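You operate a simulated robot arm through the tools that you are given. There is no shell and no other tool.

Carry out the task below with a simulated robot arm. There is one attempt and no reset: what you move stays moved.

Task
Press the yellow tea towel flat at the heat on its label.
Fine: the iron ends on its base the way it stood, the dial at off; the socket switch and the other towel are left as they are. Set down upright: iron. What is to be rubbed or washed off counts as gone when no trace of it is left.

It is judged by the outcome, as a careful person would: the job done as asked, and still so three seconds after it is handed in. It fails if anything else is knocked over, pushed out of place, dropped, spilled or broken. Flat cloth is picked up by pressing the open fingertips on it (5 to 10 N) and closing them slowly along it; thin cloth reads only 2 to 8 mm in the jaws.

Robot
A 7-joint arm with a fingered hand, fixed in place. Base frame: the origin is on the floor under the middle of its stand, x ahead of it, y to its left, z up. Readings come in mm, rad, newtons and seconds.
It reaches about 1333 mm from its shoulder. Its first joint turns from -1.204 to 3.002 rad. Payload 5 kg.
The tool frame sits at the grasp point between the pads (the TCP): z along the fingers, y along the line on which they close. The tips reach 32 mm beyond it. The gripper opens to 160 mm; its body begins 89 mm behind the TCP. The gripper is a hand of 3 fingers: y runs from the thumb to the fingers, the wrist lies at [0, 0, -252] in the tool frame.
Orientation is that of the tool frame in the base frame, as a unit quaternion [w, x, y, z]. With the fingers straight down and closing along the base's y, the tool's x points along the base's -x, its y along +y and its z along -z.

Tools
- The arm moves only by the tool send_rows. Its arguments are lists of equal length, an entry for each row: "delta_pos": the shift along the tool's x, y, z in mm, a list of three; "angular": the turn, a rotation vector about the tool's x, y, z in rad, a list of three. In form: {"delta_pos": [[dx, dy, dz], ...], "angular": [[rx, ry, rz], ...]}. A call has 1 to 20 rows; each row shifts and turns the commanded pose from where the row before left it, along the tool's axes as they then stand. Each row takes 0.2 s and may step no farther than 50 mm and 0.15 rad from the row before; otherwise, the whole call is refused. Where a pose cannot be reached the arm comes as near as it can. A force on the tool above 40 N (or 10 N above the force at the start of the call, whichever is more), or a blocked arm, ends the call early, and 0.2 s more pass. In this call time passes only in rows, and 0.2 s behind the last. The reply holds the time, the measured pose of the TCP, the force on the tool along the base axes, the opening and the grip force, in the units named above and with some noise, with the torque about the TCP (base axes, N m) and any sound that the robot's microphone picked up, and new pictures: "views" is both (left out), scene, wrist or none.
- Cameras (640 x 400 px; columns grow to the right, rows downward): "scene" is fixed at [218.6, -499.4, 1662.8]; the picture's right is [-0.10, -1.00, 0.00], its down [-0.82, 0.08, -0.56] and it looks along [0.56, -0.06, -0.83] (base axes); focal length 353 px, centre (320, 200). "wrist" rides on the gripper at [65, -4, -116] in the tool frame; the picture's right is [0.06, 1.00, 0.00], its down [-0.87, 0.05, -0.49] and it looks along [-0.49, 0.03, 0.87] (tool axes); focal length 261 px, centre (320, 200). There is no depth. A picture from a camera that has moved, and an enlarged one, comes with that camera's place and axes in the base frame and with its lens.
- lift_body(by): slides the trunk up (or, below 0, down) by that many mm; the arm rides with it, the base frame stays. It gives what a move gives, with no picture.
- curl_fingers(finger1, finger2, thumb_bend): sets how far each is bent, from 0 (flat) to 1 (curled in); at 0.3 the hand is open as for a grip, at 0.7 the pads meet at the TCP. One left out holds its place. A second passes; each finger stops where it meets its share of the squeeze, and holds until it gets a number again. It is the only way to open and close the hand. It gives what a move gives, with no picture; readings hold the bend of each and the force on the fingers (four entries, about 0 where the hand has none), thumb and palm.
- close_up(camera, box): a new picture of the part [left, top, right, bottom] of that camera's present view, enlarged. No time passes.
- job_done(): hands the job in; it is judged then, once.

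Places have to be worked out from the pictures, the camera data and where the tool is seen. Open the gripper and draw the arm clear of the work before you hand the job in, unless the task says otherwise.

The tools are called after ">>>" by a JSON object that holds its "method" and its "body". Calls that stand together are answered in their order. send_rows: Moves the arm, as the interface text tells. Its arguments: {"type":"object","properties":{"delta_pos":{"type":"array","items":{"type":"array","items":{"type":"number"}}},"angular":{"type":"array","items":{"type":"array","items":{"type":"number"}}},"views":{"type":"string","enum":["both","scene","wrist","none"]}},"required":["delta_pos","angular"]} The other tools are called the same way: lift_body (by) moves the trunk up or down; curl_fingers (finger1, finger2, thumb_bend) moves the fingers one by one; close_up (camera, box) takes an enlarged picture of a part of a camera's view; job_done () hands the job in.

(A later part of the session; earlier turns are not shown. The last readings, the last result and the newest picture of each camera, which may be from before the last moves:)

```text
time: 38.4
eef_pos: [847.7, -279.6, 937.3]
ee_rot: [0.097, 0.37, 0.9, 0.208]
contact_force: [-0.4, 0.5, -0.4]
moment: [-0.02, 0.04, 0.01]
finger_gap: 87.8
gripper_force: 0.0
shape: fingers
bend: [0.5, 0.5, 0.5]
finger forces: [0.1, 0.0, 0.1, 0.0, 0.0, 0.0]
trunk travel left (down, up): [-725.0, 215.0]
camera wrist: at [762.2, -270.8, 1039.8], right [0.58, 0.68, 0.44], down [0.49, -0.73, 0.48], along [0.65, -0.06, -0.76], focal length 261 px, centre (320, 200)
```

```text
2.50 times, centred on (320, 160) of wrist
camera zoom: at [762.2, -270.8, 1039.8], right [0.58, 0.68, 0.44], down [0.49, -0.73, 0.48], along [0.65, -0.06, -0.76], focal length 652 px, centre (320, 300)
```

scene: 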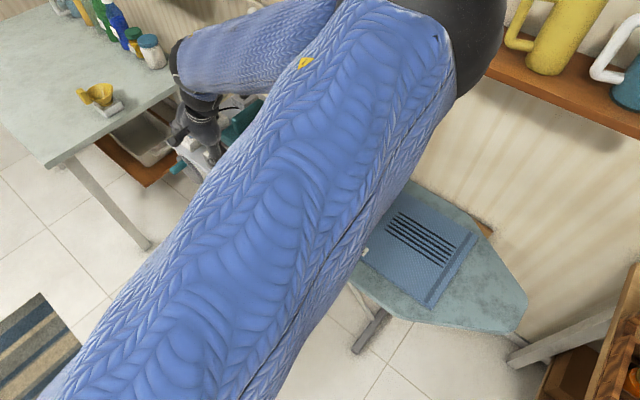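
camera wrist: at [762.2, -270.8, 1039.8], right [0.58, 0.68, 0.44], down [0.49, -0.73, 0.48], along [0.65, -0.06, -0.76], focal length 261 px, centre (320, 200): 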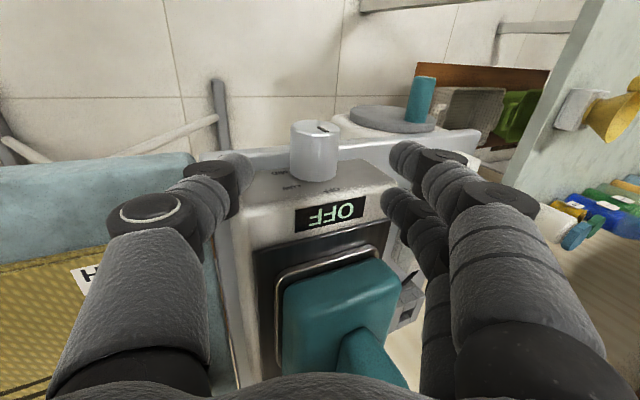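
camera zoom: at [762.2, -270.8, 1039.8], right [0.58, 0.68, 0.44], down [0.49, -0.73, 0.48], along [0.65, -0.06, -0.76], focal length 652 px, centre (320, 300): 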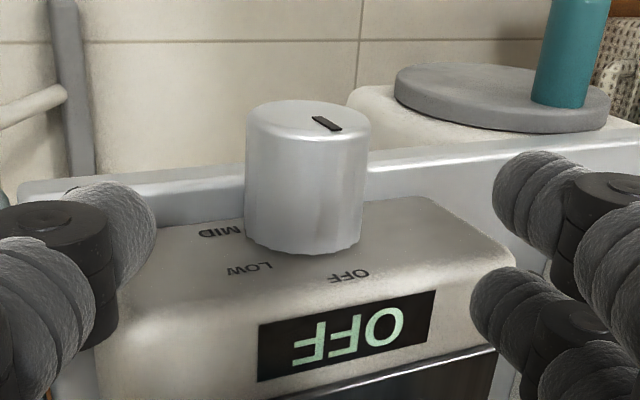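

The dial is well centred between the fingers and the pose is reachable. I advance along the finger direction most of the way (60 of ~78 mm), nudging slightly to the front and thumb side, and check.

>>> {"method": "send_rows", "body": {"delta_pos": [[1, -1, 20], [1, -1, 20], [1, -1, 20]], "angular": [[0, 0, 0], [0, 0, 0], [0, 0, 0]], "views": "wrist"}}

>>> {"method": "close_up", "body": {"camera": "wrist", "box": [200, 80, 440, 270]}}

```text
time: 39.2
eef_pos: [864.2, -261.5, 883.9]
ee_rot: [0.097, 0.371, 0.9, 0.209]
contact_force: [0.9, 0.6, -0.8]
moment: [0.0, -0.04, 0.03]
finger_gap: 87.7
gripper_force: 0.1
shape: fingers
bend: [0.5, 0.5, 0.5]
finger forces: [0.0, 0.1, 0.0, 0.0, 0.0, 0.0]
trunk travel left (down, up): [-725.0, 215.0]
camera wrist: at [777.4, -252.7, 984.1], right [0.58, 0.68, 0.44], down [0.49, -0.73, 0.48], along [0.65, -0.06, -0.76], focal length 261 px, centre (320, 200)
```

wrist: 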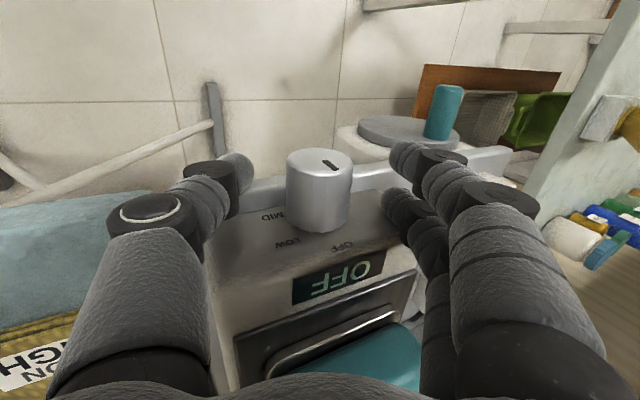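

```text
2.11 times, centred on (320, 175) of wrist
camera zoom: at [777.4, -252.7, 984.1], right [0.58, 0.68, 0.44], down [0.49, -0.73, 0.48], along [0.65, -0.06, -0.76], focal length 549 px, centre (320, 253)
```

zoom: 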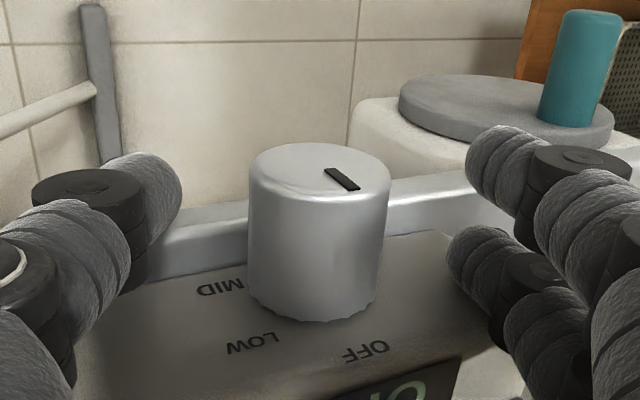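

Alignment is good. I advance the last ~17 mm so the pads straddle the dial axis, then close thumb and finger 2 gently on it, keeping finger 1 open.

>>> {"method": "send_rows", "body": {"delta_pos": [[1, 0, 9], [1, 0, 8]], "angular": [[0, 0, 0], [0, 0, 0]], "views": "wrist"}}

>>> {"method": "close_up", "body": {"camera": "wrist", "box": [200, 80, 440, 270]}}

```text
time: 39.8
eef_pos: [866.6, -256.3, 868.6]
ee_rot: [0.096, 0.371, 0.9, 0.208]
contact_force: [0.8, 0.7, -1.2]
moment: [0.02, -0.02, -0.02]
finger_gap: 87.8
gripper_force: 0.1
shape: fingers
bend: [0.5, 0.5, 0.5]
finger forces: [0.0, 0.0, 0.0, 0.0, 0.0, 0.0]
trunk travel left (down, up): [-725.0, 215.0]
camera wrist: at [780.4, -247.3, 969.7], right [0.58, 0.68, 0.44], down [0.49, -0.73, 0.48], along [0.65, -0.06, -0.76], focal length 261 px, centre (320, 200)
```

wrist: 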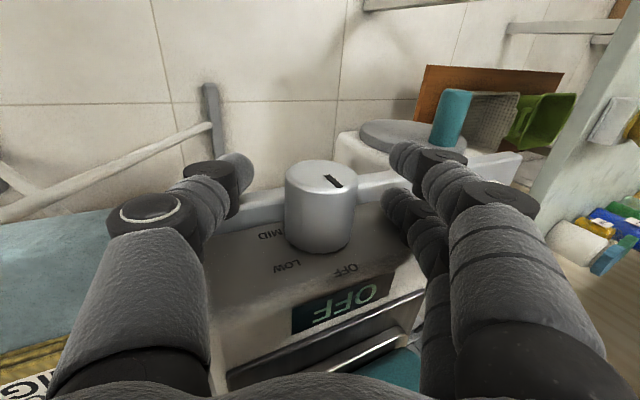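

```text
2.11 times, centred on (320, 175) of wrist
camera zoom: at [780.4, -247.3, 969.7], right [0.58, 0.68, 0.44], down [0.49, -0.73, 0.48], along [0.65, -0.06, -0.76], focal length 549 px, centre (320, 253)
```

zoom: 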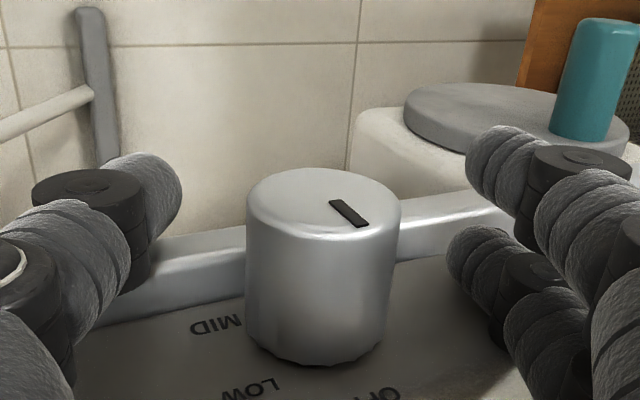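

The thumb would only catch the front rim, so I shift 7 mm deeper toward the base (finger 2 still clear of the face), then close thumb and finger 2.

>>> {"method": "send_rows", "body": {"delta_pos": [[-4, 0, 0], [-3, 0, 0]], "angular": [[0, 0, 0], [0, 0, 0]], "views": "none"}}

>>> {"method": "curl_fingers", "body": {"finger1": 0.5, "finger2": 0.62, "thumb_bend": 0.62}}

>>> {"method": "close_up", "body": {"camera": "wrist", "box": [200, 80, 440, 270]}}

```text
time: 40.4
eef_pos: [869.7, -258.7, 869.3]
ee_rot: [0.095, 0.37, 0.9, 0.209]
contact_force: [-13.4, 9.8, -0.3]
moment: [-0.08, -0.12, 0.52]
finger_gap: 87.7
gripper_force: 8.3
shape: fingers
bend: [0.5, 0.5, 0.5]
finger forces: [0.0, 13.1, 0.0, 0.0, 2.7, 0.0]
trunk travel left (down, up): [-725.0, 215.0]
```

```text
time: 41.4
eef_pos: [871.7, -258.6, 871.3]
ee_rot: [0.096, 0.369, 0.9, 0.208]
contact_force: [-8.2, 27.1, 2.5]
moment: [-0.27, -0.29, 1.47]
finger_gap: 64.5
gripper_force: 12.3
shape: fingers
bend: [0.5, 0.56, 0.62]
finger forces: [0.0, 23.3, 0.0, 0.1, 2.2, 0.0]
trunk travel left (down, up): [-725.0, 215.0]
```

```text
2.11 times, centred on (320, 175) of wrist
camera zoom: at [785.2, -248.9, 971.4], right [0.58, 0.68, 0.44], down [0.49, -0.73, 0.48], along [0.65, -0.06, -0.76], focal length 549 px, centre (320, 253)
```

zoom: 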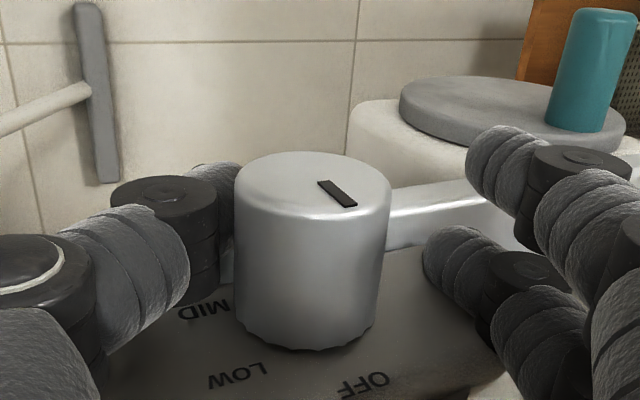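

Finger 2 is pressing on the base's front face (≈16–27 N), so I back off right away by opening finger 2 and moving toward the front.

>>> {"method": "send_rows", "body": {"delta_pos": [[4, 0, 0], [4, 0, 0]], "angular": [[0, 0, 0], [0, 0, 0]], "views": "none"}}

>>> {"method": "close_up", "body": {"camera": "wrist", "box": [160, 60, 480, 270]}}

```text
time: 42.0
eef_pos: [867.4, -258.8, 869.3]
ee_rot: [0.098, 0.371, 0.9, 0.208]
contact_force: [0.0, 0.2, 0.6]
moment: [-0.06, -0.03, -0.02]
finger_gap: 63.7
gripper_force: 0.2
shape: fingers
bend: [0.5, 0.62, 0.62]
finger forces: [0.0, 0.2, 0.0, 0.0, 0.1, 0.0]
trunk travel left (down, up): [-725.0, 215.0]
```

```text
1.90 times, centred on (320, 165) of wrist
camera zoom: at [780.8, -248.3, 969.7], right [0.58, 0.68, 0.44], down [0.48, -0.73, 0.48], along [0.65, -0.07, -0.76], focal length 496 px, centre (320, 267)
```

zoom: 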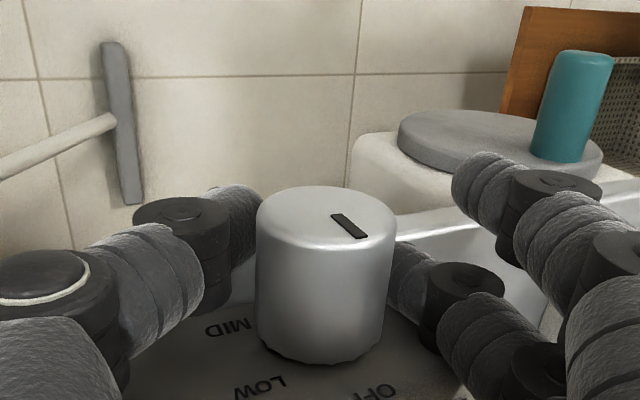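

Clear now (force ~0), and the thumb and finger 2 flank the dial. I close both further to grip it.

>>> {"method": "curl_fingers", "body": {"finger1": 0.5, "finger2": 0.7, "thumb_bend": 0.7}}

>>> {"method": "close_up", "body": {"camera": "wrist", "box": [160, 60, 480, 270]}}

```text
time: 43.0
eef_pos: [867.7, -256.9, 867.1]
ee_rot: [0.095, 0.371, 0.9, 0.208]
contact_force: [2.3, -8.8, -7.3]
moment: [-0.11, -0.05, 0.08]
finger_gap: 59.7
gripper_force: 9.0
shape: fingers
bend: [0.5, 0.65, 0.67]
finger forces: [0.0, 5.5, 0.0, 0.1, 12.2, 0.1]
trunk travel left (down, up): [-725.0, 215.0]
```

```text
1.90 times, centred on (320, 165) of wrist
camera zoom: at [780.9, -247.5, 969.3], right [0.58, 0.68, 0.44], down [0.49, -0.73, 0.48], along [0.65, -0.06, -0.76], focal length 496 px, centre (320, 267)
```

zoom: 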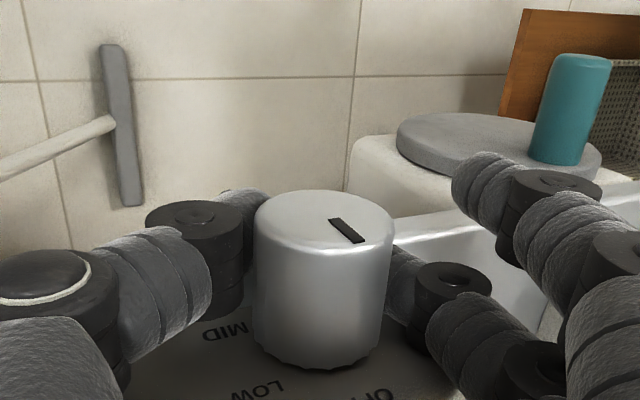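

Thumb and finger 2 grip the dial (≈12/5 N). I try a clockwise turn of 0.3 rad about the dial axis and look at the tick.

>>> {"method": "send_rows", "body": {"delta_pos": [[0, 0, 0], [0, 0, 0], [0, 0, 0]], "angular": [[-0.1, 0, 0], [-0.1, 0, 0], [-0.1, 0, 0]], "views": "wrist"}}

>>> {"method": "close_up", "body": {"camera": "wrist", "box": [160, 60, 480, 270]}}

```text
time: 43.8
eef_pos: [867.5, -256.8, 868.4]
ee_rot: [0.15, 0.352, 0.859, 0.341]
contact_force: [-0.4, -6.6, -9.2]
moment: [-0.15, -0.04, 0.04]
finger_gap: 61.9
gripper_force: 9.4
shape: fingers
bend: [0.5, 0.66, 0.67]
finger forces: [0.0, 4.1, 0.0, 0.0, 14.7, 0.1]
trunk travel left (down, up): [-725.0, 215.0]
camera wrist: at [762.0, -266.5, 948.1], right [0.46, 0.56, 0.69], down [0.4, -0.82, 0.41], along [0.8, 0.09, -0.6], focal length 261 px, centre (320, 200)
```

wrist: 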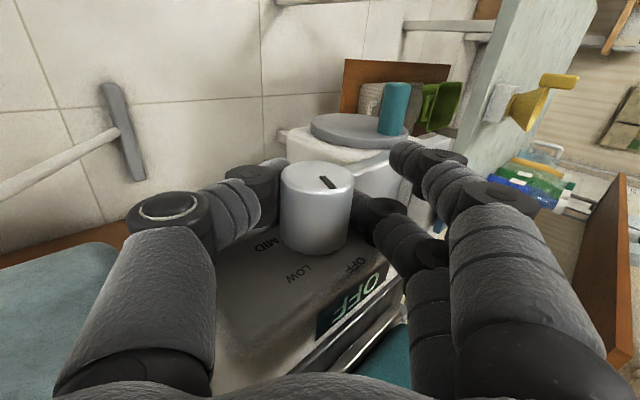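

```text
1.90 times, centred on (320, 165) of wrist
camera zoom: at [762.0, -266.5, 948.1], right [0.46, 0.56, 0.69], down [0.4, -0.82, 0.41], along [0.8, 0.09, -0.6], focal length 496 px, centre (320, 267)
```

zoom: 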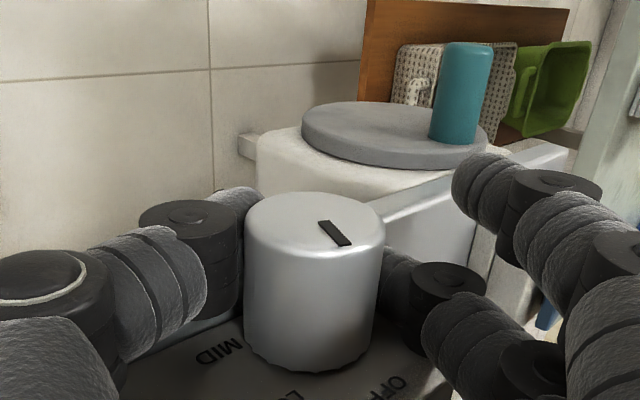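

The dial turns with the hand (tick kept its place in view while the labels rotated ~17°). To avoid the thumb nearing the board edge I ratchet: open slightly, rotate back to a smaller tilt, re-grip.

>>> {"method": "curl_fingers", "body": {"finger1": 0.5, "finger2": 0.59, "thumb_bend": 0.59}}

>>> {"method": "send_rows", "body": {"delta_pos": [[0, 0, 0], [0, 0, 0], [0, 0, 0], [0, 0, 0], [0, 0, 0]], "angular": [[0.1, 0, 0], [0.1, 0, 0], [0.1, 0, 0], [0.1, 0, 0], [0.1, 0, 0]], "views": "wrist"}}

>>> {"method": "close_up", "body": {"camera": "wrist", "box": [160, 60, 480, 270]}}

```text
time: 44.8
eef_pos: [865.0, -255.6, 868.5]
ee_rot: [0.149, 0.352, 0.859, 0.34]
contact_force: [0.6, 0.2, -0.1]
moment: [0.02, -0.02, -0.02]
finger_gap: 69.0
gripper_force: 0.1
shape: fingers
bend: [0.5, 0.59, 0.59]
finger forces: [0.1, 0.1, 0.0, 0.1, 0.0, 0.0]
trunk travel left (down, up): [-725.0, 215.0]
```

```text
time: 46.0
eef_pos: [852.2, -265.9, 887.5]
ee_rot: [0.059, 0.379, 0.916, 0.118]
contact_force: [4.3, 2.0, 1.7]
moment: [0.05, -0.18, -0.03]
finger_gap: 69.3
gripper_force: 3.2
shape: fingers
bend: [0.5, 0.55, 0.59]
finger forces: [0.0, 5.2, 0.0, 0.0, 0.1, 0.1]
out of reach, approached as far as the arm can: row 4, 5
trunk travel left (down, up): [-725.0, 215.0]
camera wrist: at [781.5, -241.9, 997.7], right [0.63, 0.73, 0.26], down [0.55, -0.66, 0.51], along [0.54, -0.18, -0.82], focal length 261 px, centre (320, 200)
```

wrist: 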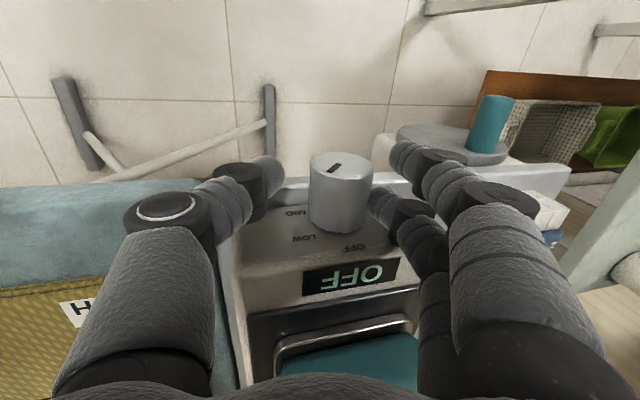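

```text
1.90 times, centred on (320, 165) of wrist
camera zoom: at [781.5, -241.9, 997.7], right [0.63, 0.73, 0.26], down [0.55, -0.66, 0.51], along [0.54, -0.18, -0.82], focal length 496 px, centre (320, 267)
```

zoom: 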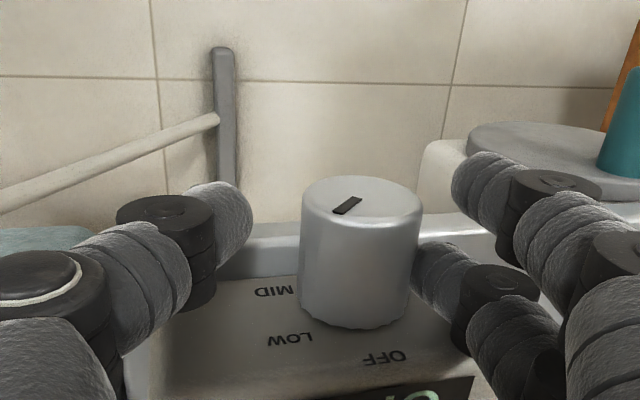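

The dial's tick now seems to sit roughly toward LOW. I check the display and tick closely.

>>> {"method": "close_up", "body": {"camera": "wrist", "box": [270, 140, 430, 300]}}

```text
2.50 times, centred on (350, 220) of wrist
camera zoom: at [781.5, -241.9, 997.7], right [0.63, 0.73, 0.26], down [0.55, -0.66, 0.51], along [0.54, -0.18, -0.82], focal length 652 px, centre (245, 150)
```

zoom: 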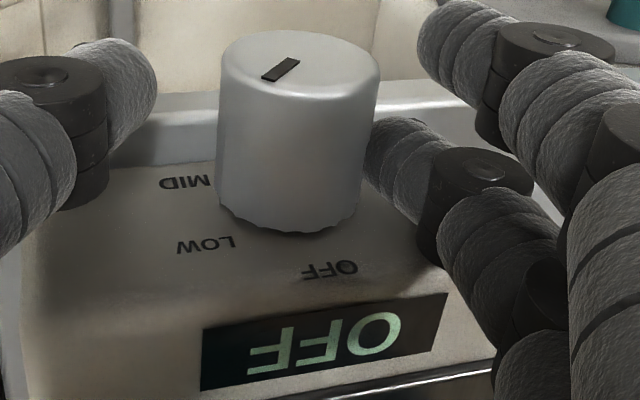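

The tick is at ~60° clockwise although the display still reads OFF. I re-align with a tilt of ~0.4 rad on the dial axis (first rotate, then left, then down), to re-grip for the next stroke.

>>> {"method": "send_rows", "body": {"delta_pos": [[0, 0, 0], [0, 9, 3.7], [0, 8.9, 3.8], [-2, -4, 9.4], [-3, -3.9, 9.5]], "angular": [[-0.13, 0, 0], [0, 0, 0], [0, 0, 0], [0, 0, 0], [0, 0, 0]], "views": "wrist"}}

>>> {"method": "close_up", "body": {"camera": "wrist", "box": [200, 100, 440, 300]}}

```text
time: 47.2
eef_pos: [866.0, -261.1, 871.9]
ee_rot: [0.082, 0.374, 0.907, 0.178]
contact_force: [-0.2, 1.4, -0.4]
moment: [0.0, 0.06, 0.04]
finger_gap: 69.8
gripper_force: 0.2
shape: fingers
bend: [0.5, 0.59, 0.59]
finger forces: [0.0, 0.8, 0.0, 0.0, 0.0, 0.1]
out of reach, approached as far as the arm can: row 5
trunk travel left (down, up): [-725.0, 215.0]
camera wrist: at [783.8, -246.6, 977.7], right [0.6, 0.7, 0.38], down [0.51, -0.71, 0.49], along [0.61, -0.1, -0.78], focal length 261 px, centre (320, 200)
```

wrist: 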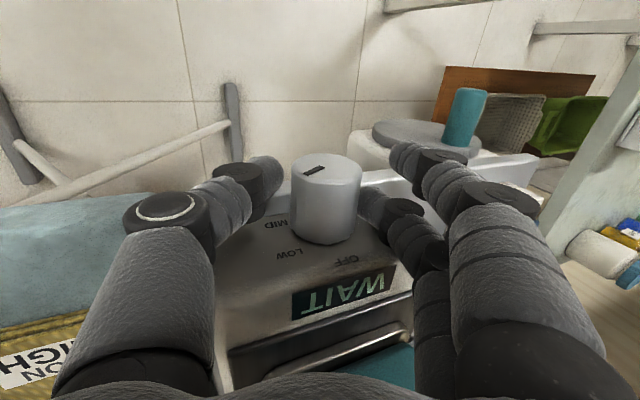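

```text
2.00 times, centred on (320, 200) of wrist
camera zoom: at [783.8, -246.6, 977.7], right [0.6, 0.7, 0.38], down [0.51, -0.71, 0.49], along [0.61, -0.1, -0.78], focal length 521 px, centre (320, 200)
```

zoom: 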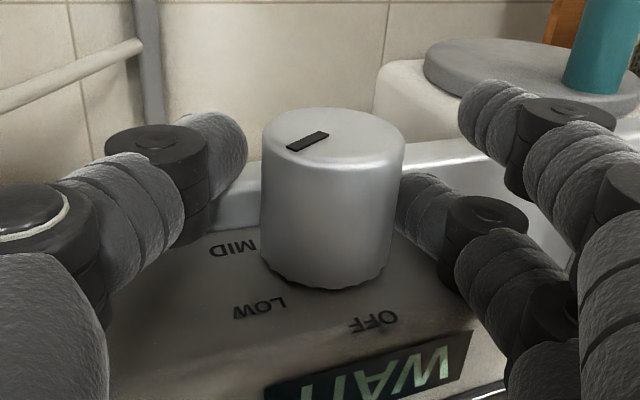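

The display now says WAIT — the dial has left OFF and the iron is heating. It is easier to roll the dial with one finger: I'll keep the thumb off, set finger 2 deep against its left side and draw the hand back along the finger direction, which rolls it clockwise.

>>> {"method": "curl_fingers", "body": {"finger1": 0.5, "finger2": 0.57, "thumb_bend": 0.5}}

>>> {"method": "send_rows", "body": {"delta_pos": [[0, 0, 0], [0, 2, 7], [0, 1, 8]], "angular": [[-0.105, 0, 0], [0, 0, 0], [0, 0, 0]], "views": "wrist"}}

>>> {"method": "close_up", "body": {"camera": "wrist", "box": [200, 100, 440, 300]}}

```text
time: 48.2
eef_pos: [864.6, -260.2, 872.1]
ee_rot: [0.083, 0.374, 0.906, 0.178]
contact_force: [-0.8, 0.7, 0.4]
moment: [-0.02, -0.01, 0.07]
finger_gap: 87.1
gripper_force: 0.7
shape: fingers
bend: [0.5, 0.56, 0.5]
finger forces: [0.0, 1.1, 0.0, 0.0, 0.0, 0.0]
trunk travel left (down, up): [-725.0, 215.0]
```

```text
time: 49.0
eef_pos: [868.6, -257.4, 866.0]
ee_rot: [0.102, 0.37, 0.896, 0.225]
contact_force: [-1.6, 1.3, 0.5]
moment: [-0.01, 0.0, 0.07]
finger_gap: 87.4
gripper_force: 1.0
shape: fingers
bend: [0.5, 0.56, 0.5]
finger forces: [0.0, 1.2, 0.0, 0.1, 0.0, 0.0]
out of reach, approached as far as the arm can: row 3
trunk travel left (down, up): [-725.0, 215.0]
camera wrist: at [780.1, -250.6, 964.9], right [0.57, 0.67, 0.48], down [0.48, -0.74, 0.47], along [0.67, -0.04, -0.74], focal length 261 px, centre (320, 200)
```

wrist: 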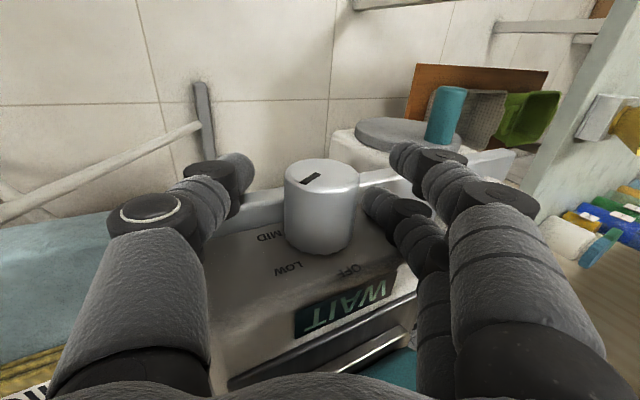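

```text
2.00 times, centred on (320, 200) of wrist
camera zoom: at [780.1, -250.6, 964.9], right [0.57, 0.67, 0.48], down [0.48, -0.74, 0.47], along [0.67, -0.04, -0.74], focal length 521 px, centre (320, 200)
```

zoom: 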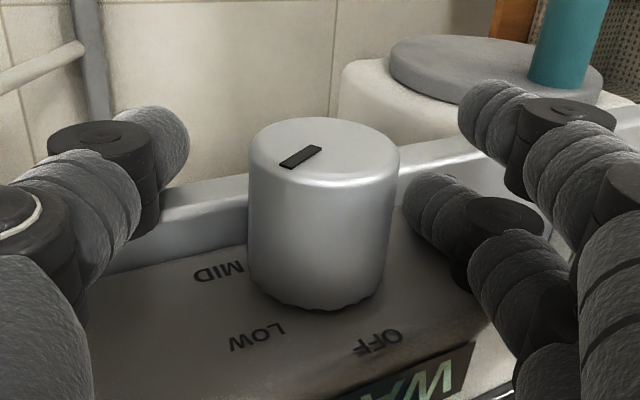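

Finger 2 lightly touches the base face, so I move 3 mm to the front, then close finger 2 onto the dial and see its force.

>>> {"method": "send_rows", "body": {"delta_pos": [[4, 0, 0]], "angular": [[0, 0, 0]], "views": "none"}}

>>> {"method": "curl_fingers", "body": {"finger1": 0.5, "finger2": 0.72, "thumb_bend": 0.5}}

>>> {"method": "close_up", "body": {"camera": "wrist", "box": [200, 100, 440, 300]}}

```text
time: 49.4
eef_pos: [866.6, -253.2, 866.0]
ee_rot: [0.101, 0.369, 0.896, 0.225]
contact_force: [-0.8, 0.5, -0.8]
moment: [0.04, 0.02, 0.04]
finger_gap: 87.1
gripper_force: 0.0
shape: fingers
bend: [0.5, 0.56, 0.5]
finger forces: [0.0, 0.0, 0.0, 0.0, 0.0, 0.0]
trunk travel left (down, up): [-725.0, 215.0]
```

```text
time: 50.4
eef_pos: [866.6, -253.3, 865.1]
ee_rot: [0.102, 0.368, 0.897, 0.224]
contact_force: [6.0, 5.3, -1.9]
moment: [0.06, 0.0, 0.11]
finger_gap: 87.2
gripper_force: 4.0
shape: fingers
bend: [0.5, 0.69, 0.5]
finger forces: [0.1, 8.5, 0.0, 0.0, 0.1, 0.1]
trunk travel left (down, up): [-725.0, 215.0]
```

```text
2.00 times, centred on (320, 200) of wrist
camera zoom: at [778.5, -246.1, 964.9], right [0.57, 0.67, 0.48], down [0.48, -0.74, 0.47], along [0.67, -0.04, -0.74], focal length 521 px, centre (320, 200)
```

zoom: 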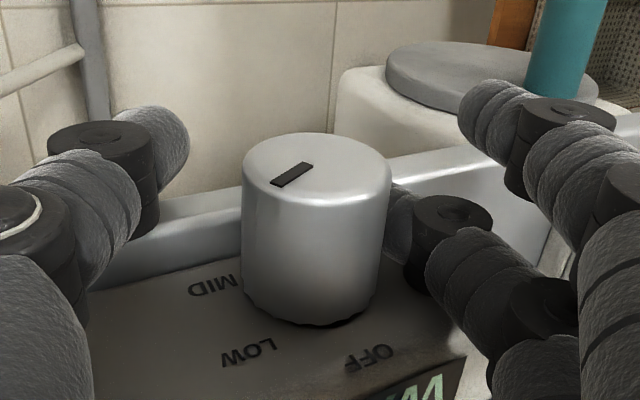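

Finger 2 presses the dial's left side with 8.5 N. Now I draw back along the finger direction 25 mm to roll it clockwise.

>>> {"method": "send_rows", "body": {"delta_pos": [[0, 0, -5], [0, 0, -5], [0, 0, -5], [0, 0, -5], [0, 0, -5]], "angular": [[0, 0, 0], [0, 0, 0], [0, 0, 0], [0, 0, 0], [0, 0, 0]], "views": "wrist"}}

>>> {"method": "close_up", "body": {"camera": "wrist", "box": [200, 100, 440, 300]}}

```text
time: 51.6
eef_pos: [857.3, -261.6, 888.7]
ee_rot: [0.103, 0.369, 0.896, 0.225]
contact_force: [9.3, 5.2, 8.9]
moment: [0.14, -0.36, 0.04]
finger_gap: 87.3
gripper_force: 5.9
shape: fingers
bend: [0.5, 0.66, 0.5]
finger forces: [0.1, 12.5, 0.0, 0.0, 0.0, 0.0]
trunk travel left (down, up): [-725.0, 215.0]
camera wrist: at [768.5, -254.9, 987.6], right [0.57, 0.67, 0.48], down [0.48, -0.74, 0.47], along [0.67, -0.04, -0.74], focal length 261 px, centre (320, 200)
```

wrist: 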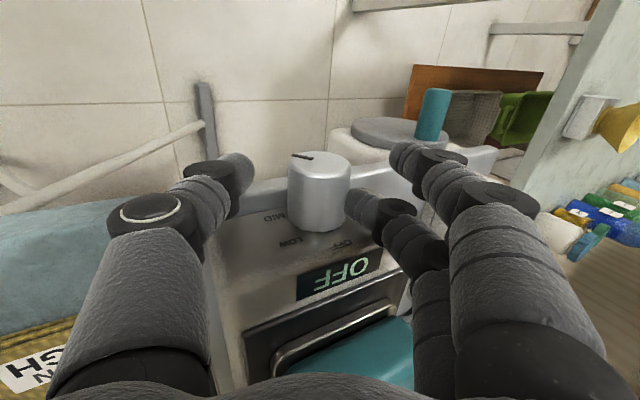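

```text
2.00 times, centred on (320, 200) of wrist
camera zoom: at [768.5, -254.9, 987.6], right [0.57, 0.67, 0.48], down [0.48, -0.74, 0.47], along [0.67, -0.04, -0.74], focal length 521 px, centre (320, 200)
```

zoom: 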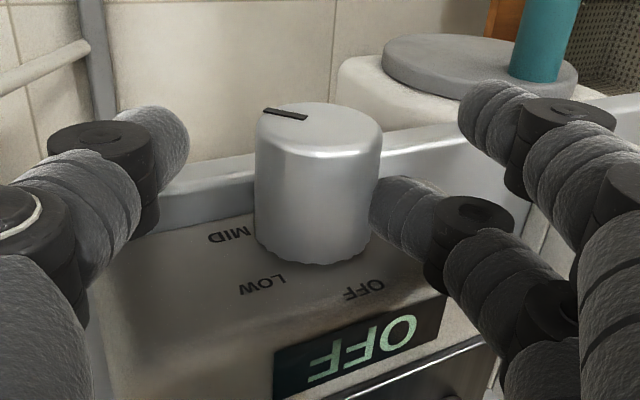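

The tick moved to roughly MID or past it (~125°), while the display momentarily shows OFF. I wait a moment and look again.

>>> {"method": "send_rows", "body": {"delta_pos": [[0, 3, 0], [0, 3, 0], [0, 0, 0], [0, 0, 0]], "angular": [[0, 0, 0], [0, 0, 0], [0, 0, 0], [0, 0, 0]], "views": "wrist"}}

>>> {"method": "close_up", "body": {"camera": "wrist", "box": [200, 100, 440, 300]}}

```text
time: 52.6
eef_pos: [860.5, -257.9, 889.0]
ee_rot: [0.103, 0.368, 0.896, 0.224]
contact_force: [7.2, 1.8, 4.9]
moment: [0.04, -0.27, 0.0]
finger_gap: 87.5
gripper_force: 4.2
shape: fingers
bend: [0.5, 0.69, 0.5]
finger forces: [0.1, 7.9, 0.0, 0.0, 0.0, 0.0]
trunk travel left (down, up): [-725.0, 215.0]
camera wrist: at [772.3, -251.0, 989.3], right [0.57, 0.67, 0.48], down [0.48, -0.74, 0.47], along [0.67, -0.04, -0.74], focal length 261 px, centre (320, 200)
```

wrist: 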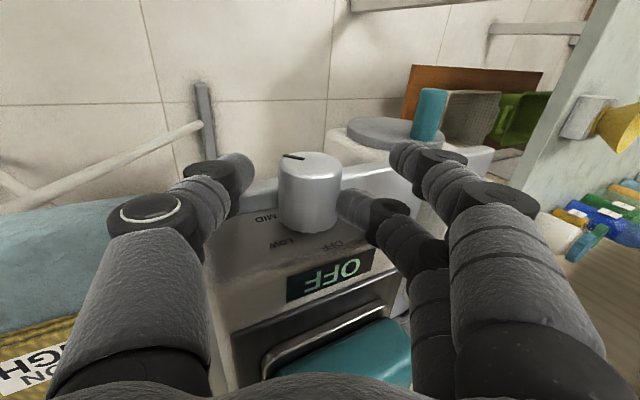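

```text
2.00 times, centred on (320, 200) of wrist
camera zoom: at [772.3, -251.0, 989.3], right [0.57, 0.67, 0.48], down [0.48, -0.74, 0.47], along [0.67, -0.04, -0.74], focal length 521 px, centre (320, 200)
```

zoom: 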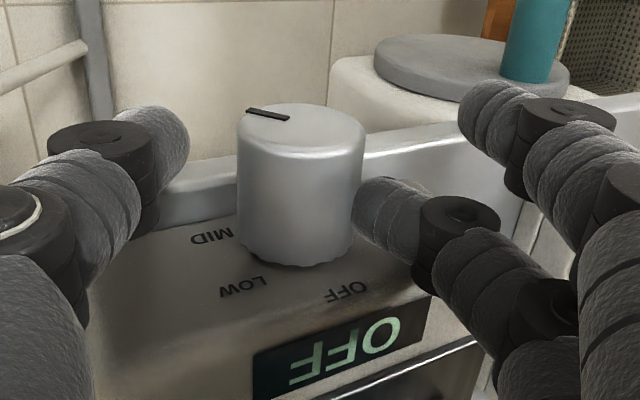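

With HIGH apparently at ~180° (labels are 60° apart) and the tick now at ~140°, I need ~40° more. I open finger 2, reset deeper along the finger direction, press again and roll about 13 mm.

>>> {"method": "curl_fingers", "body": {"finger1": 0.5, "finger2": 0.56, "thumb_bend": 0.5}}

>>> {"method": "send_rows", "body": {"delta_pos": [[2, 0, 7], [0, 0, 7], [0, 0, 6]], "angular": [[0, 0, 0], [0, 0, 0], [0, 0, 0]], "views": "none"}}

>>> {"method": "curl_fingers", "body": {"finger1": 0.5, "finger2": 0.72, "thumb_bend": 0.5}}

>>> {"method": "close_up", "body": {"camera": "wrist", "box": [200, 100, 440, 300]}}

```text
time: 53.6
eef_pos: [859.6, -257.6, 889.7]
ee_rot: [0.102, 0.369, 0.896, 0.224]
contact_force: [0.7, 0.2, 1.0]
moment: [0.03, 0.04, 0.01]
finger_gap: 87.3
gripper_force: 0.0
shape: fingers
bend: [0.5, 0.56, 0.5]
finger forces: [0.0, 0.0, 0.1, 0.0, 0.0, 0.0]
trunk travel left (down, up): [-725.0, 215.0]
```

```text
time: 54.4
eef_pos: [867.7, -249.9, 871.4]
ee_rot: [0.103, 0.369, 0.896, 0.224]
contact_force: [-0.6, -0.2, 0.0]
moment: [0.0, 0.03, -0.02]
finger_gap: 87.1
gripper_force: 0.2
shape: fingers
bend: [0.5, 0.56, 0.5]
finger forces: [0.0, 0.0, 0.0, 0.0, 0.0, 0.1]
trunk travel left (down, up): [-725.0, 215.0]
```

```text
time: 55.4
eef_pos: [867.7, -248.5, 872.1]
ee_rot: [0.102, 0.369, 0.896, 0.225]
contact_force: [5.9, 4.1, 0.3]
moment: [0.08, -0.05, 0.09]
finger_gap: 87.3
gripper_force: 3.5
shape: fingers
bend: [0.5, 0.7, 0.5]
finger forces: [0.0, 7.0, 0.0, 0.0, 0.0, 0.0]
trunk travel left (down, up): [-725.0, 215.0]
```

```text
2.00 times, centred on (320, 200) of wrist
camera zoom: at [778.5, -242.6, 971.2], right [0.57, 0.67, 0.48], down [0.48, -0.74, 0.47], along [0.67, -0.04, -0.74], focal length 521 px, centre (320, 200)
```

zoom: 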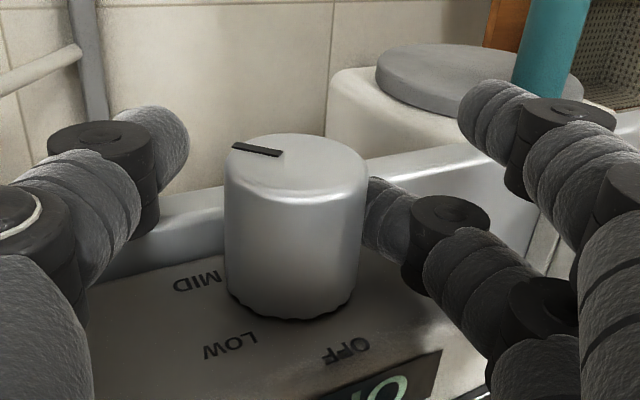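

Pressed with 7 N; I roll back ~13 mm along the finger direction.

>>> {"method": "send_rows", "body": {"delta_pos": [[0, 0, -4.5], [0, 0, -4.5], [0, 0, -4.5]], "angular": [[0, 0, 0], [0, 0, 0], [0, 0, 0]], "views": "wrist"}}

>>> {"method": "close_up", "body": {"camera": "wrist", "box": [200, 100, 440, 300]}}

```text
time: 56.2
eef_pos: [862.7, -253.6, 884.6]
ee_rot: [0.103, 0.369, 0.896, 0.224]
contact_force: [5.6, 5.0, 4.2]
moment: [0.13, -0.19, 0.13]
finger_gap: 87.5
gripper_force: 3.8
shape: fingers
bend: [0.5, 0.68, 0.5]
finger forces: [0.0, 8.4, 0.0, 0.0, 0.0, 0.0]
trunk travel left (down, up): [-725.0, 215.0]
camera wrist: at [774.0, -247.3, 984.2], right [0.57, 0.67, 0.48], down [0.48, -0.74, 0.47], along [0.67, -0.04, -0.74], focal length 261 px, centre (320, 200)
```

wrist: 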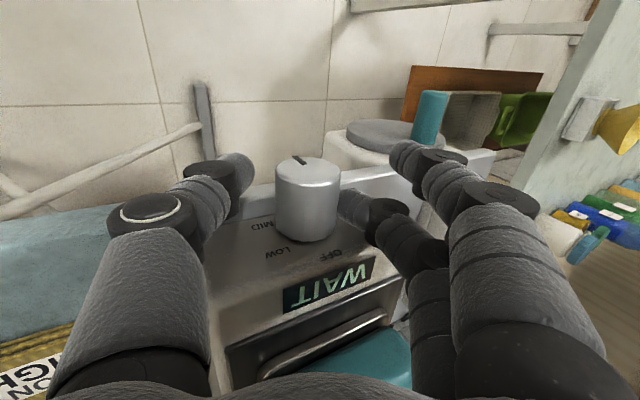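

```text
2.00 times, centred on (320, 200) of wrist
camera zoom: at [774.0, -247.3, 984.2], right [0.57, 0.67, 0.48], down [0.48, -0.74, 0.47], along [0.67, -0.04, -0.74], focal length 521 px, centre (320, 200)
```

zoom: 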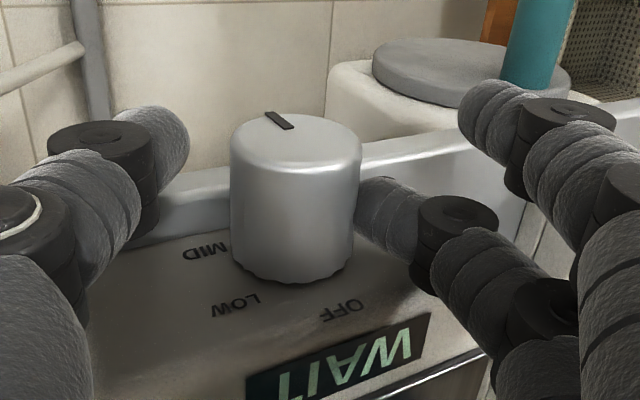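

The display shows WAIT again with the tick at ~168°. I roll a touch more (3.5 mm) to center it on HIGH, then release the finger.

>>> {"method": "send_rows", "body": {"delta_pos": [[0, 0, -3.5]], "angular": [[0, 0, 0]], "views": "none"}}

>>> {"method": "curl_fingers", "body": {"finger1": 0.5, "finger2": 0.55, "thumb_bend": 0.5}}

>>> {"method": "close_up", "body": {"camera": "wrist", "box": [200, 100, 440, 300]}}

```text
time: 56.6
eef_pos: [861.0, -257.1, 886.5]
ee_rot: [0.103, 0.369, 0.896, 0.224]
contact_force: [6.6, 6.4, 0.2]
moment: [0.08, -0.06, 0.19]
finger_gap: 87.1
gripper_force: 3.4
shape: fingers
bend: [0.5, 0.67, 0.5]
finger forces: [0.1, 7.5, 0.0, 0.1, 0.0, 0.0]
trunk travel left (down, up): [-725.0, 215.0]
```

```text
time: 57.6
eef_pos: [860.4, -255.7, 888.3]
ee_rot: [0.102, 0.369, 0.896, 0.224]
contact_force: [-0.4, -0.8, -0.3]
moment: [0.02, -0.02, 0.02]
finger_gap: 87.5
gripper_force: 0.1
shape: fingers
bend: [0.5, 0.55, 0.5]
finger forces: [0.0, 0.0, 0.1, 0.1, 0.1, 0.0]
trunk travel left (down, up): [-725.0, 215.0]
```

```text
2.00 times, centred on (320, 200) of wrist
camera zoom: at [772.3, -249.2, 986.5], right [0.57, 0.67, 0.48], down [0.48, -0.74, 0.47], along [0.67, -0.04, -0.74], focal length 521 px, centre (320, 200)
```

zoom: 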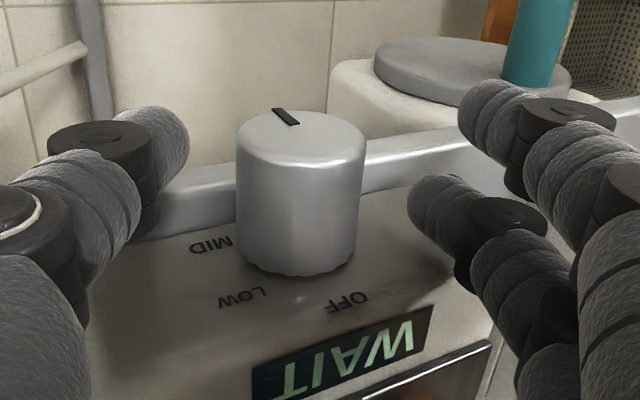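

The dial reads ≈175° (HIGH at the bottom) with WAIT on the display. I retract the hand along the finger direction and up, clear of the dial.

>>> {"method": "send_rows", "body": {"delta_pos": [[0, 0, -20], [0, 0, -35], [0, 0, -35], [0, 0, -35], [0, 0, -35]], "angular": [[0, 0, 0], [0, 0, 0], [0, 0, 0], [0, 0, 0], [0, 0, 0]], "views": "wrist"}}

>>> {"method": "close_up", "body": {"camera": "wrist", "box": [220, 100, 420, 300]}}

```text
time: 58.8
eef_pos: [802.9, -307.4, 1029.8]
ee_rot: [0.103, 0.368, 0.896, 0.225]
contact_force: [-0.1, -0.2, 0.3]
moment: [-0.01, 0.02, -0.03]
finger_gap: 87.5
gripper_force: 0.1
shape: fingers
bend: [0.5, 0.55, 0.5]
finger forces: [0.0, 0.1, 0.1, 0.1, 0.1, 0.1]
trunk travel left (down, up): [-725.0, 215.0]
camera wrist: at [714.9, -301.1, 1129.5], right [0.57, 0.67, 0.48], down [0.48, -0.74, 0.47], along [0.67, -0.04, -0.74], focal length 261 px, centre (320, 200)
```

wrist: 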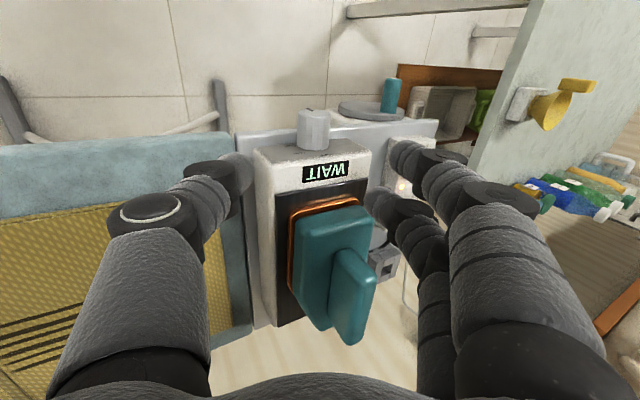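

```text
2.00 times, centred on (320, 200) of wrist
camera zoom: at [714.9, -301.1, 1129.5], right [0.57, 0.67, 0.48], down [0.48, -0.74, 0.47], along [0.67, -0.04, -0.74], focal length 521 px, centre (320, 200)
```

zoom: 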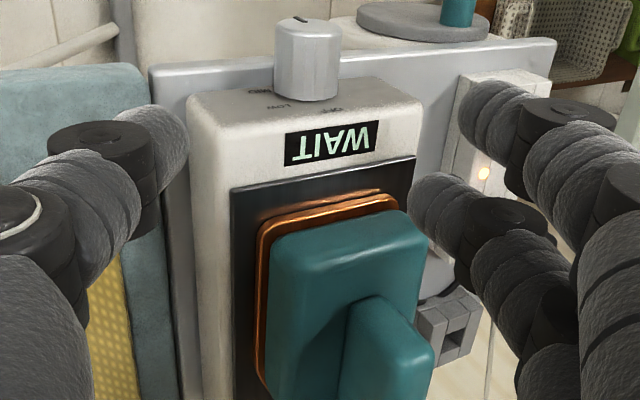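

The sole is glowing and WAIT is shown. I lift, bring the hand back to vertical and move over the iron for a view of the handle.

>>> {"method": "send_rows", "body": {"delta_pos": [[0, 16, -29], [0, 16, -29], [0, 16, -29], [0, 0, 0], [0, 0, 0], [0, 0, 0], [0, 0, 0], [-25, 15, 0], [-25, 15, 0], [-25, 15, 0]], "angular": [[0, 0, 0], [0, 0, 0], [0, 0, 0], [0.125, 0, 0], [0.125, 0, 0], [0.125, 0, 0], [0.125, 0, 0], [0, 0, 0], [0, 0, 0], [0, 0, 0]], "views": "both"}}

>>> {"method": "close_up", "body": {"camera": "wrist", "box": [220, 100, 420, 300]}}

```text
time: 61.0
eef_pos: [890.3, -329.8, 1127.4]
ee_rot: [0.007, 0.383, 0.924, -0.005]
contact_force: [0.0, -0.1, -0.3]
moment: [0.02, 0.02, -0.03]
finger_gap: 87.5
gripper_force: 0.1
shape: fingers
bend: [0.5, 0.55, 0.5]
finger forces: [0.1, 0.0, 0.1, 0.1, 0.1, 0.0]
trunk travel left (down, up): [-725.0, 215.0]
camera wrist: at [840.3, -284.8, 1242.4], right [0.66, 0.75, 0.0], down [0.65, -0.57, 0.51], along [0.38, -0.34, -0.86], focal length 261 px, centre (320, 200)
```

scene: 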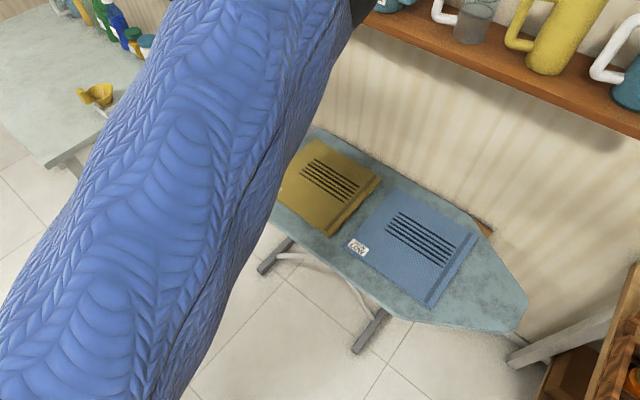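
wrist: 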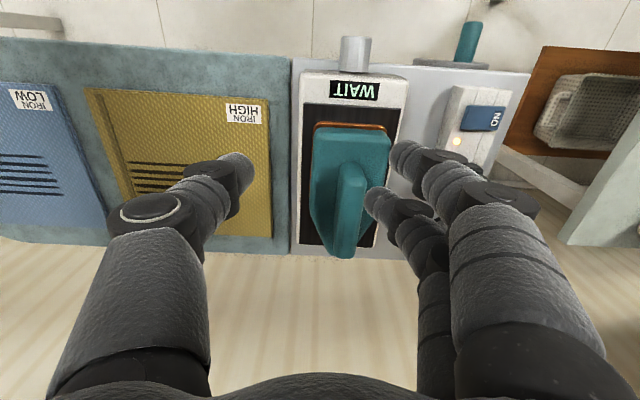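

```text
2.00 times, centred on (320, 200) of wrist
camera zoom: at [840.3, -284.8, 1242.4], right [0.66, 0.75, 0.0], down [0.65, -0.57, 0.51], along [0.38, -0.34, -0.86], focal length 521 px, centre (320, 200)
```

zoom: 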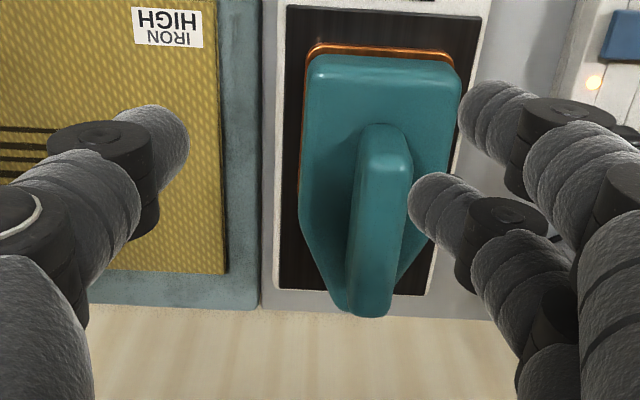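

I place the handle as a ~25 mm wide, ~100 mm long bar along w≈903–1000 at l≈431, top about z≈1010, and the towel stripes at w≈966–1032, l≈91–250. I open the fingers a bit and move above the handle's middle.

>>> {"method": "curl_fingers", "body": {"finger1": 0.42, "finger2": 0.42, "thumb_bend": 0.42}}

>>> {"method": "send_rows", "body": {"delta_pos": [[-29, 12, 0], [-29, 12, 0], [-29, 11, 0]], "angular": [[0, 0, 0], [0, 0, 0], [0, 0, 0]], "views": "wrist"}}

>>> {"method": "close_up", "body": {"camera": "wrist", "box": [220, 80, 420, 280]}}

```text
time: 62.0
eef_pos: [888.3, -330.8, 1128.8]
ee_rot: [0.008, 0.382, 0.924, -0.005]
contact_force: [0.3, 0.3, -0.3]
moment: [-0.03, -0.01, -0.01]
finger_gap: 119.0
gripper_force: 0.2
shape: fingers
bend: [0.42, 0.42, 0.42]
finger forces: [0.0, 0.0, 0.1, 0.0, 0.0, 0.0]
trunk travel left (down, up): [-725.0, 215.0]
```

```text
time: 62.8
eef_pos: [938.8, -379.6, 1130.9]
ee_rot: [0.009, 0.382, 0.924, -0.003]
contact_force: [-0.2, -0.8, -0.5]
moment: [-0.01, 0.02, -0.03]
finger_gap: 119.4
gripper_force: 0.0
shape: fingers
bend: [0.42, 0.42, 0.42]
finger forces: [0.0, 0.0, 0.1, 0.0, 0.0, 0.0]
out of reach, approached as far as the arm can: row 2, 3
trunk travel left (down, up): [-725.0, 215.0]
camera wrist: at [887.8, -333.9, 1246.4], right [0.66, 0.75, 0.0], down [0.65, -0.57, 0.51], along [0.38, -0.34, -0.86], focal length 261 px, centre (320, 200)
```

wrist: 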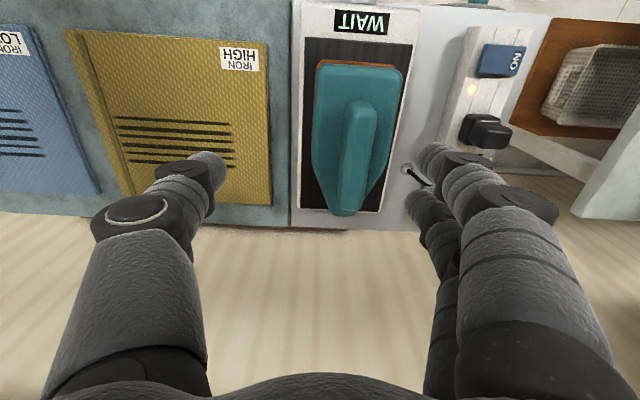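

```text
2.00 times, centred on (320, 180) of wrist
camera zoom: at [887.8, -333.9, 1246.4], right [0.66, 0.75, 0.0], down [0.65, -0.57, 0.51], along [0.38, -0.34, -0.86], focal length 521 px, centre (320, 240)
```

zoom: 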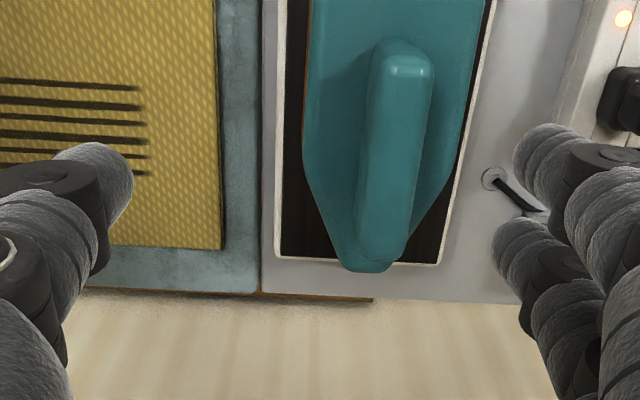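

The vertical hand again runs out of reach at l≈395. Tilting about the finger-closing axis (hand leaning to the front) keeps the pads flush with the handle sides, so I try that.

>>> {"method": "send_rows", "body": {"delta_pos": [[0, 0, 0], [0, 0, 0], [0, 0, 0]], "angular": [[0, -0.12, 0], [0, -0.12, 0], [0, -0.12, 0]], "views": "none"}}

>>> {"method": "send_rows", "body": {"delta_pos": [[0, 12, 0], [0, 12, 0], [0, 11, 0]], "angular": [[0, 0, 0], [0, 0, 0], [0, 0, 0]], "views": "wrist"}}

```text
time: 63.6
eef_pos: [938.5, -379.7, 1133.7]
ee_rot: [0.175, 0.376, 0.907, -0.073]
contact_force: [-0.4, -0.5, 0.8]
moment: [0.03, -0.01, -0.01]
finger_gap: 119.3
gripper_force: 0.0
shape: fingers
bend: [0.42, 0.42, 0.42]
finger forces: [0.1, 0.1, 0.1, 0.1, 0.1, 0.1]
trunk travel left (down, up): [-725.0, 215.0]
```

```text
time: 64.4
eef_pos: [957.9, -357.4, 1130.8]
ee_rot: [0.174, 0.376, 0.907, -0.071]
contact_force: [0.2, 1.0, 0.2]
moment: [0.01, -0.01, -0.02]
finger_gap: 119.6
gripper_force: 0.1
shape: fingers
bend: [0.42, 0.42, 0.42]
finger forces: [0.0, 0.0, 0.0, 0.1, 0.0, 0.1]
out of reach, approached as far as the arm can: row 3
trunk travel left (down, up): [-725.0, 215.0]
camera wrist: at [881.6, -286.7, 1216.0], right [0.66, 0.75, -0.02], down [0.48, -0.4, 0.78], along [0.57, -0.53, -0.63], focal length 261 px, centre (320, 200)
```

wrist: 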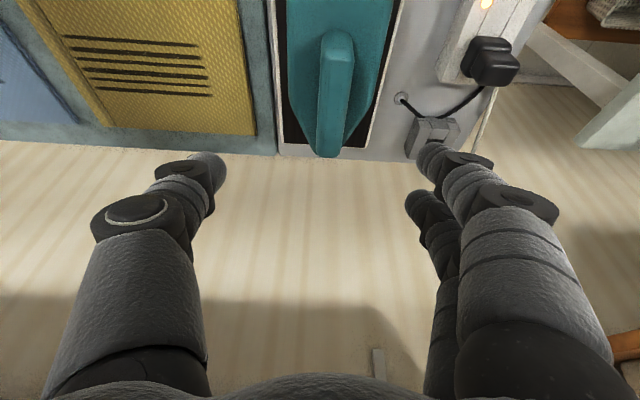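

That extends the reach (l≈425 now). I tilt a bit more and finish lining up over the handle, then check the view.

>>> {"method": "send_rows", "body": {"delta_pos": [[0, 0, 0], [0, 0, 0], [0, 7, 0]], "angular": [[0, -0.12, 0], [0, -0.12, 0], [0, 0, 0]], "views": "none"}}

>>> {"method": "send_rows", "body": {"delta_pos": [[22, 0, 32], [22, 0, 32]], "angular": [[0, 0, 0], [0, 0, 0]], "views": "wrist"}}

>>> {"method": "close_up", "body": {"camera": "wrist", "box": [200, 0, 460, 200]}}

```text
time: 65.2
eef_pos: [956.7, -359.5, 1133.7]
ee_rot: [0.282, 0.363, 0.88, -0.115]
contact_force: [0.3, 0.0, 0.4]
moment: [-0.02, 0.0, 0.03]
finger_gap: 119.5
gripper_force: 0.1
shape: fingers
bend: [0.42, 0.42, 0.42]
finger forces: [0.0, 0.0, 0.1, 0.0, 0.0, 0.0]
out of reach, approached as far as the arm can: row 3
trunk travel left (down, up): [-725.0, 215.0]
```

```text
time: 65.8
eef_pos: [942.5, -375.8, 1065.0]
ee_rot: [0.282, 0.363, 0.881, -0.115]
contact_force: [0.2, 0.3, -0.8]
moment: [-0.01, 0.0, 0.04]
finger_gap: 119.6
gripper_force: 0.0
shape: fingers
bend: [0.42, 0.42, 0.42]
finger forces: [0.0, 0.0, 0.1, 0.0, 0.0, 0.1]
out of reach, approached as far as the arm can: row 1, 2
trunk travel left (down, up): [-725.0, 215.0]
camera wrist: at [854.4, -292.7, 1122.7], right [0.67, 0.74, -0.03], down [0.34, -0.26, 0.9], along [0.66, -0.62, -0.43], focal length 261 px, centre (320, 200)
```

wrist: 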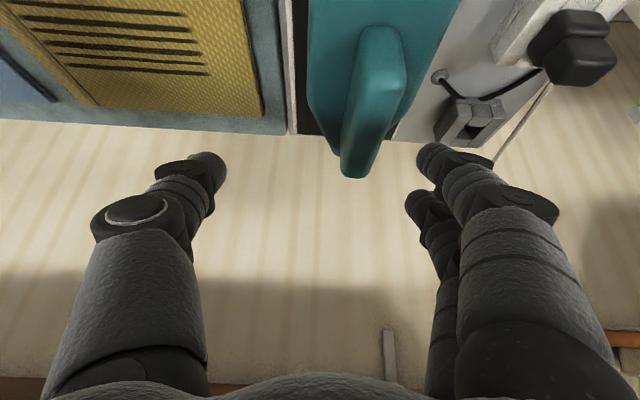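

```text
2.00 times, centred on (330, 100) of wrist
camera zoom: at [854.4, -292.7, 1122.7], right [0.67, 0.74, -0.03], down [0.34, -0.26, 0.9], along [0.66, -0.62, -0.43], focal length 521 px, centre (300, 400)
```

zoom: 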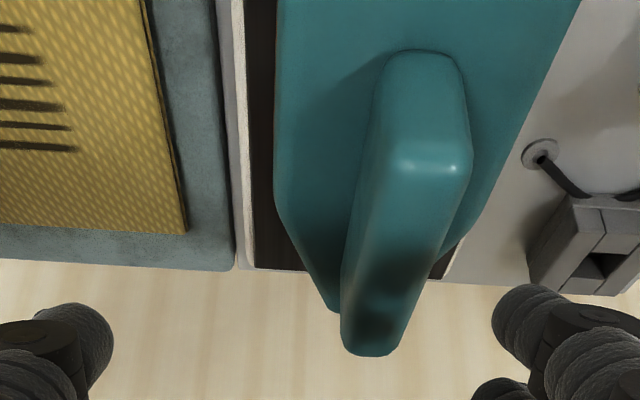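

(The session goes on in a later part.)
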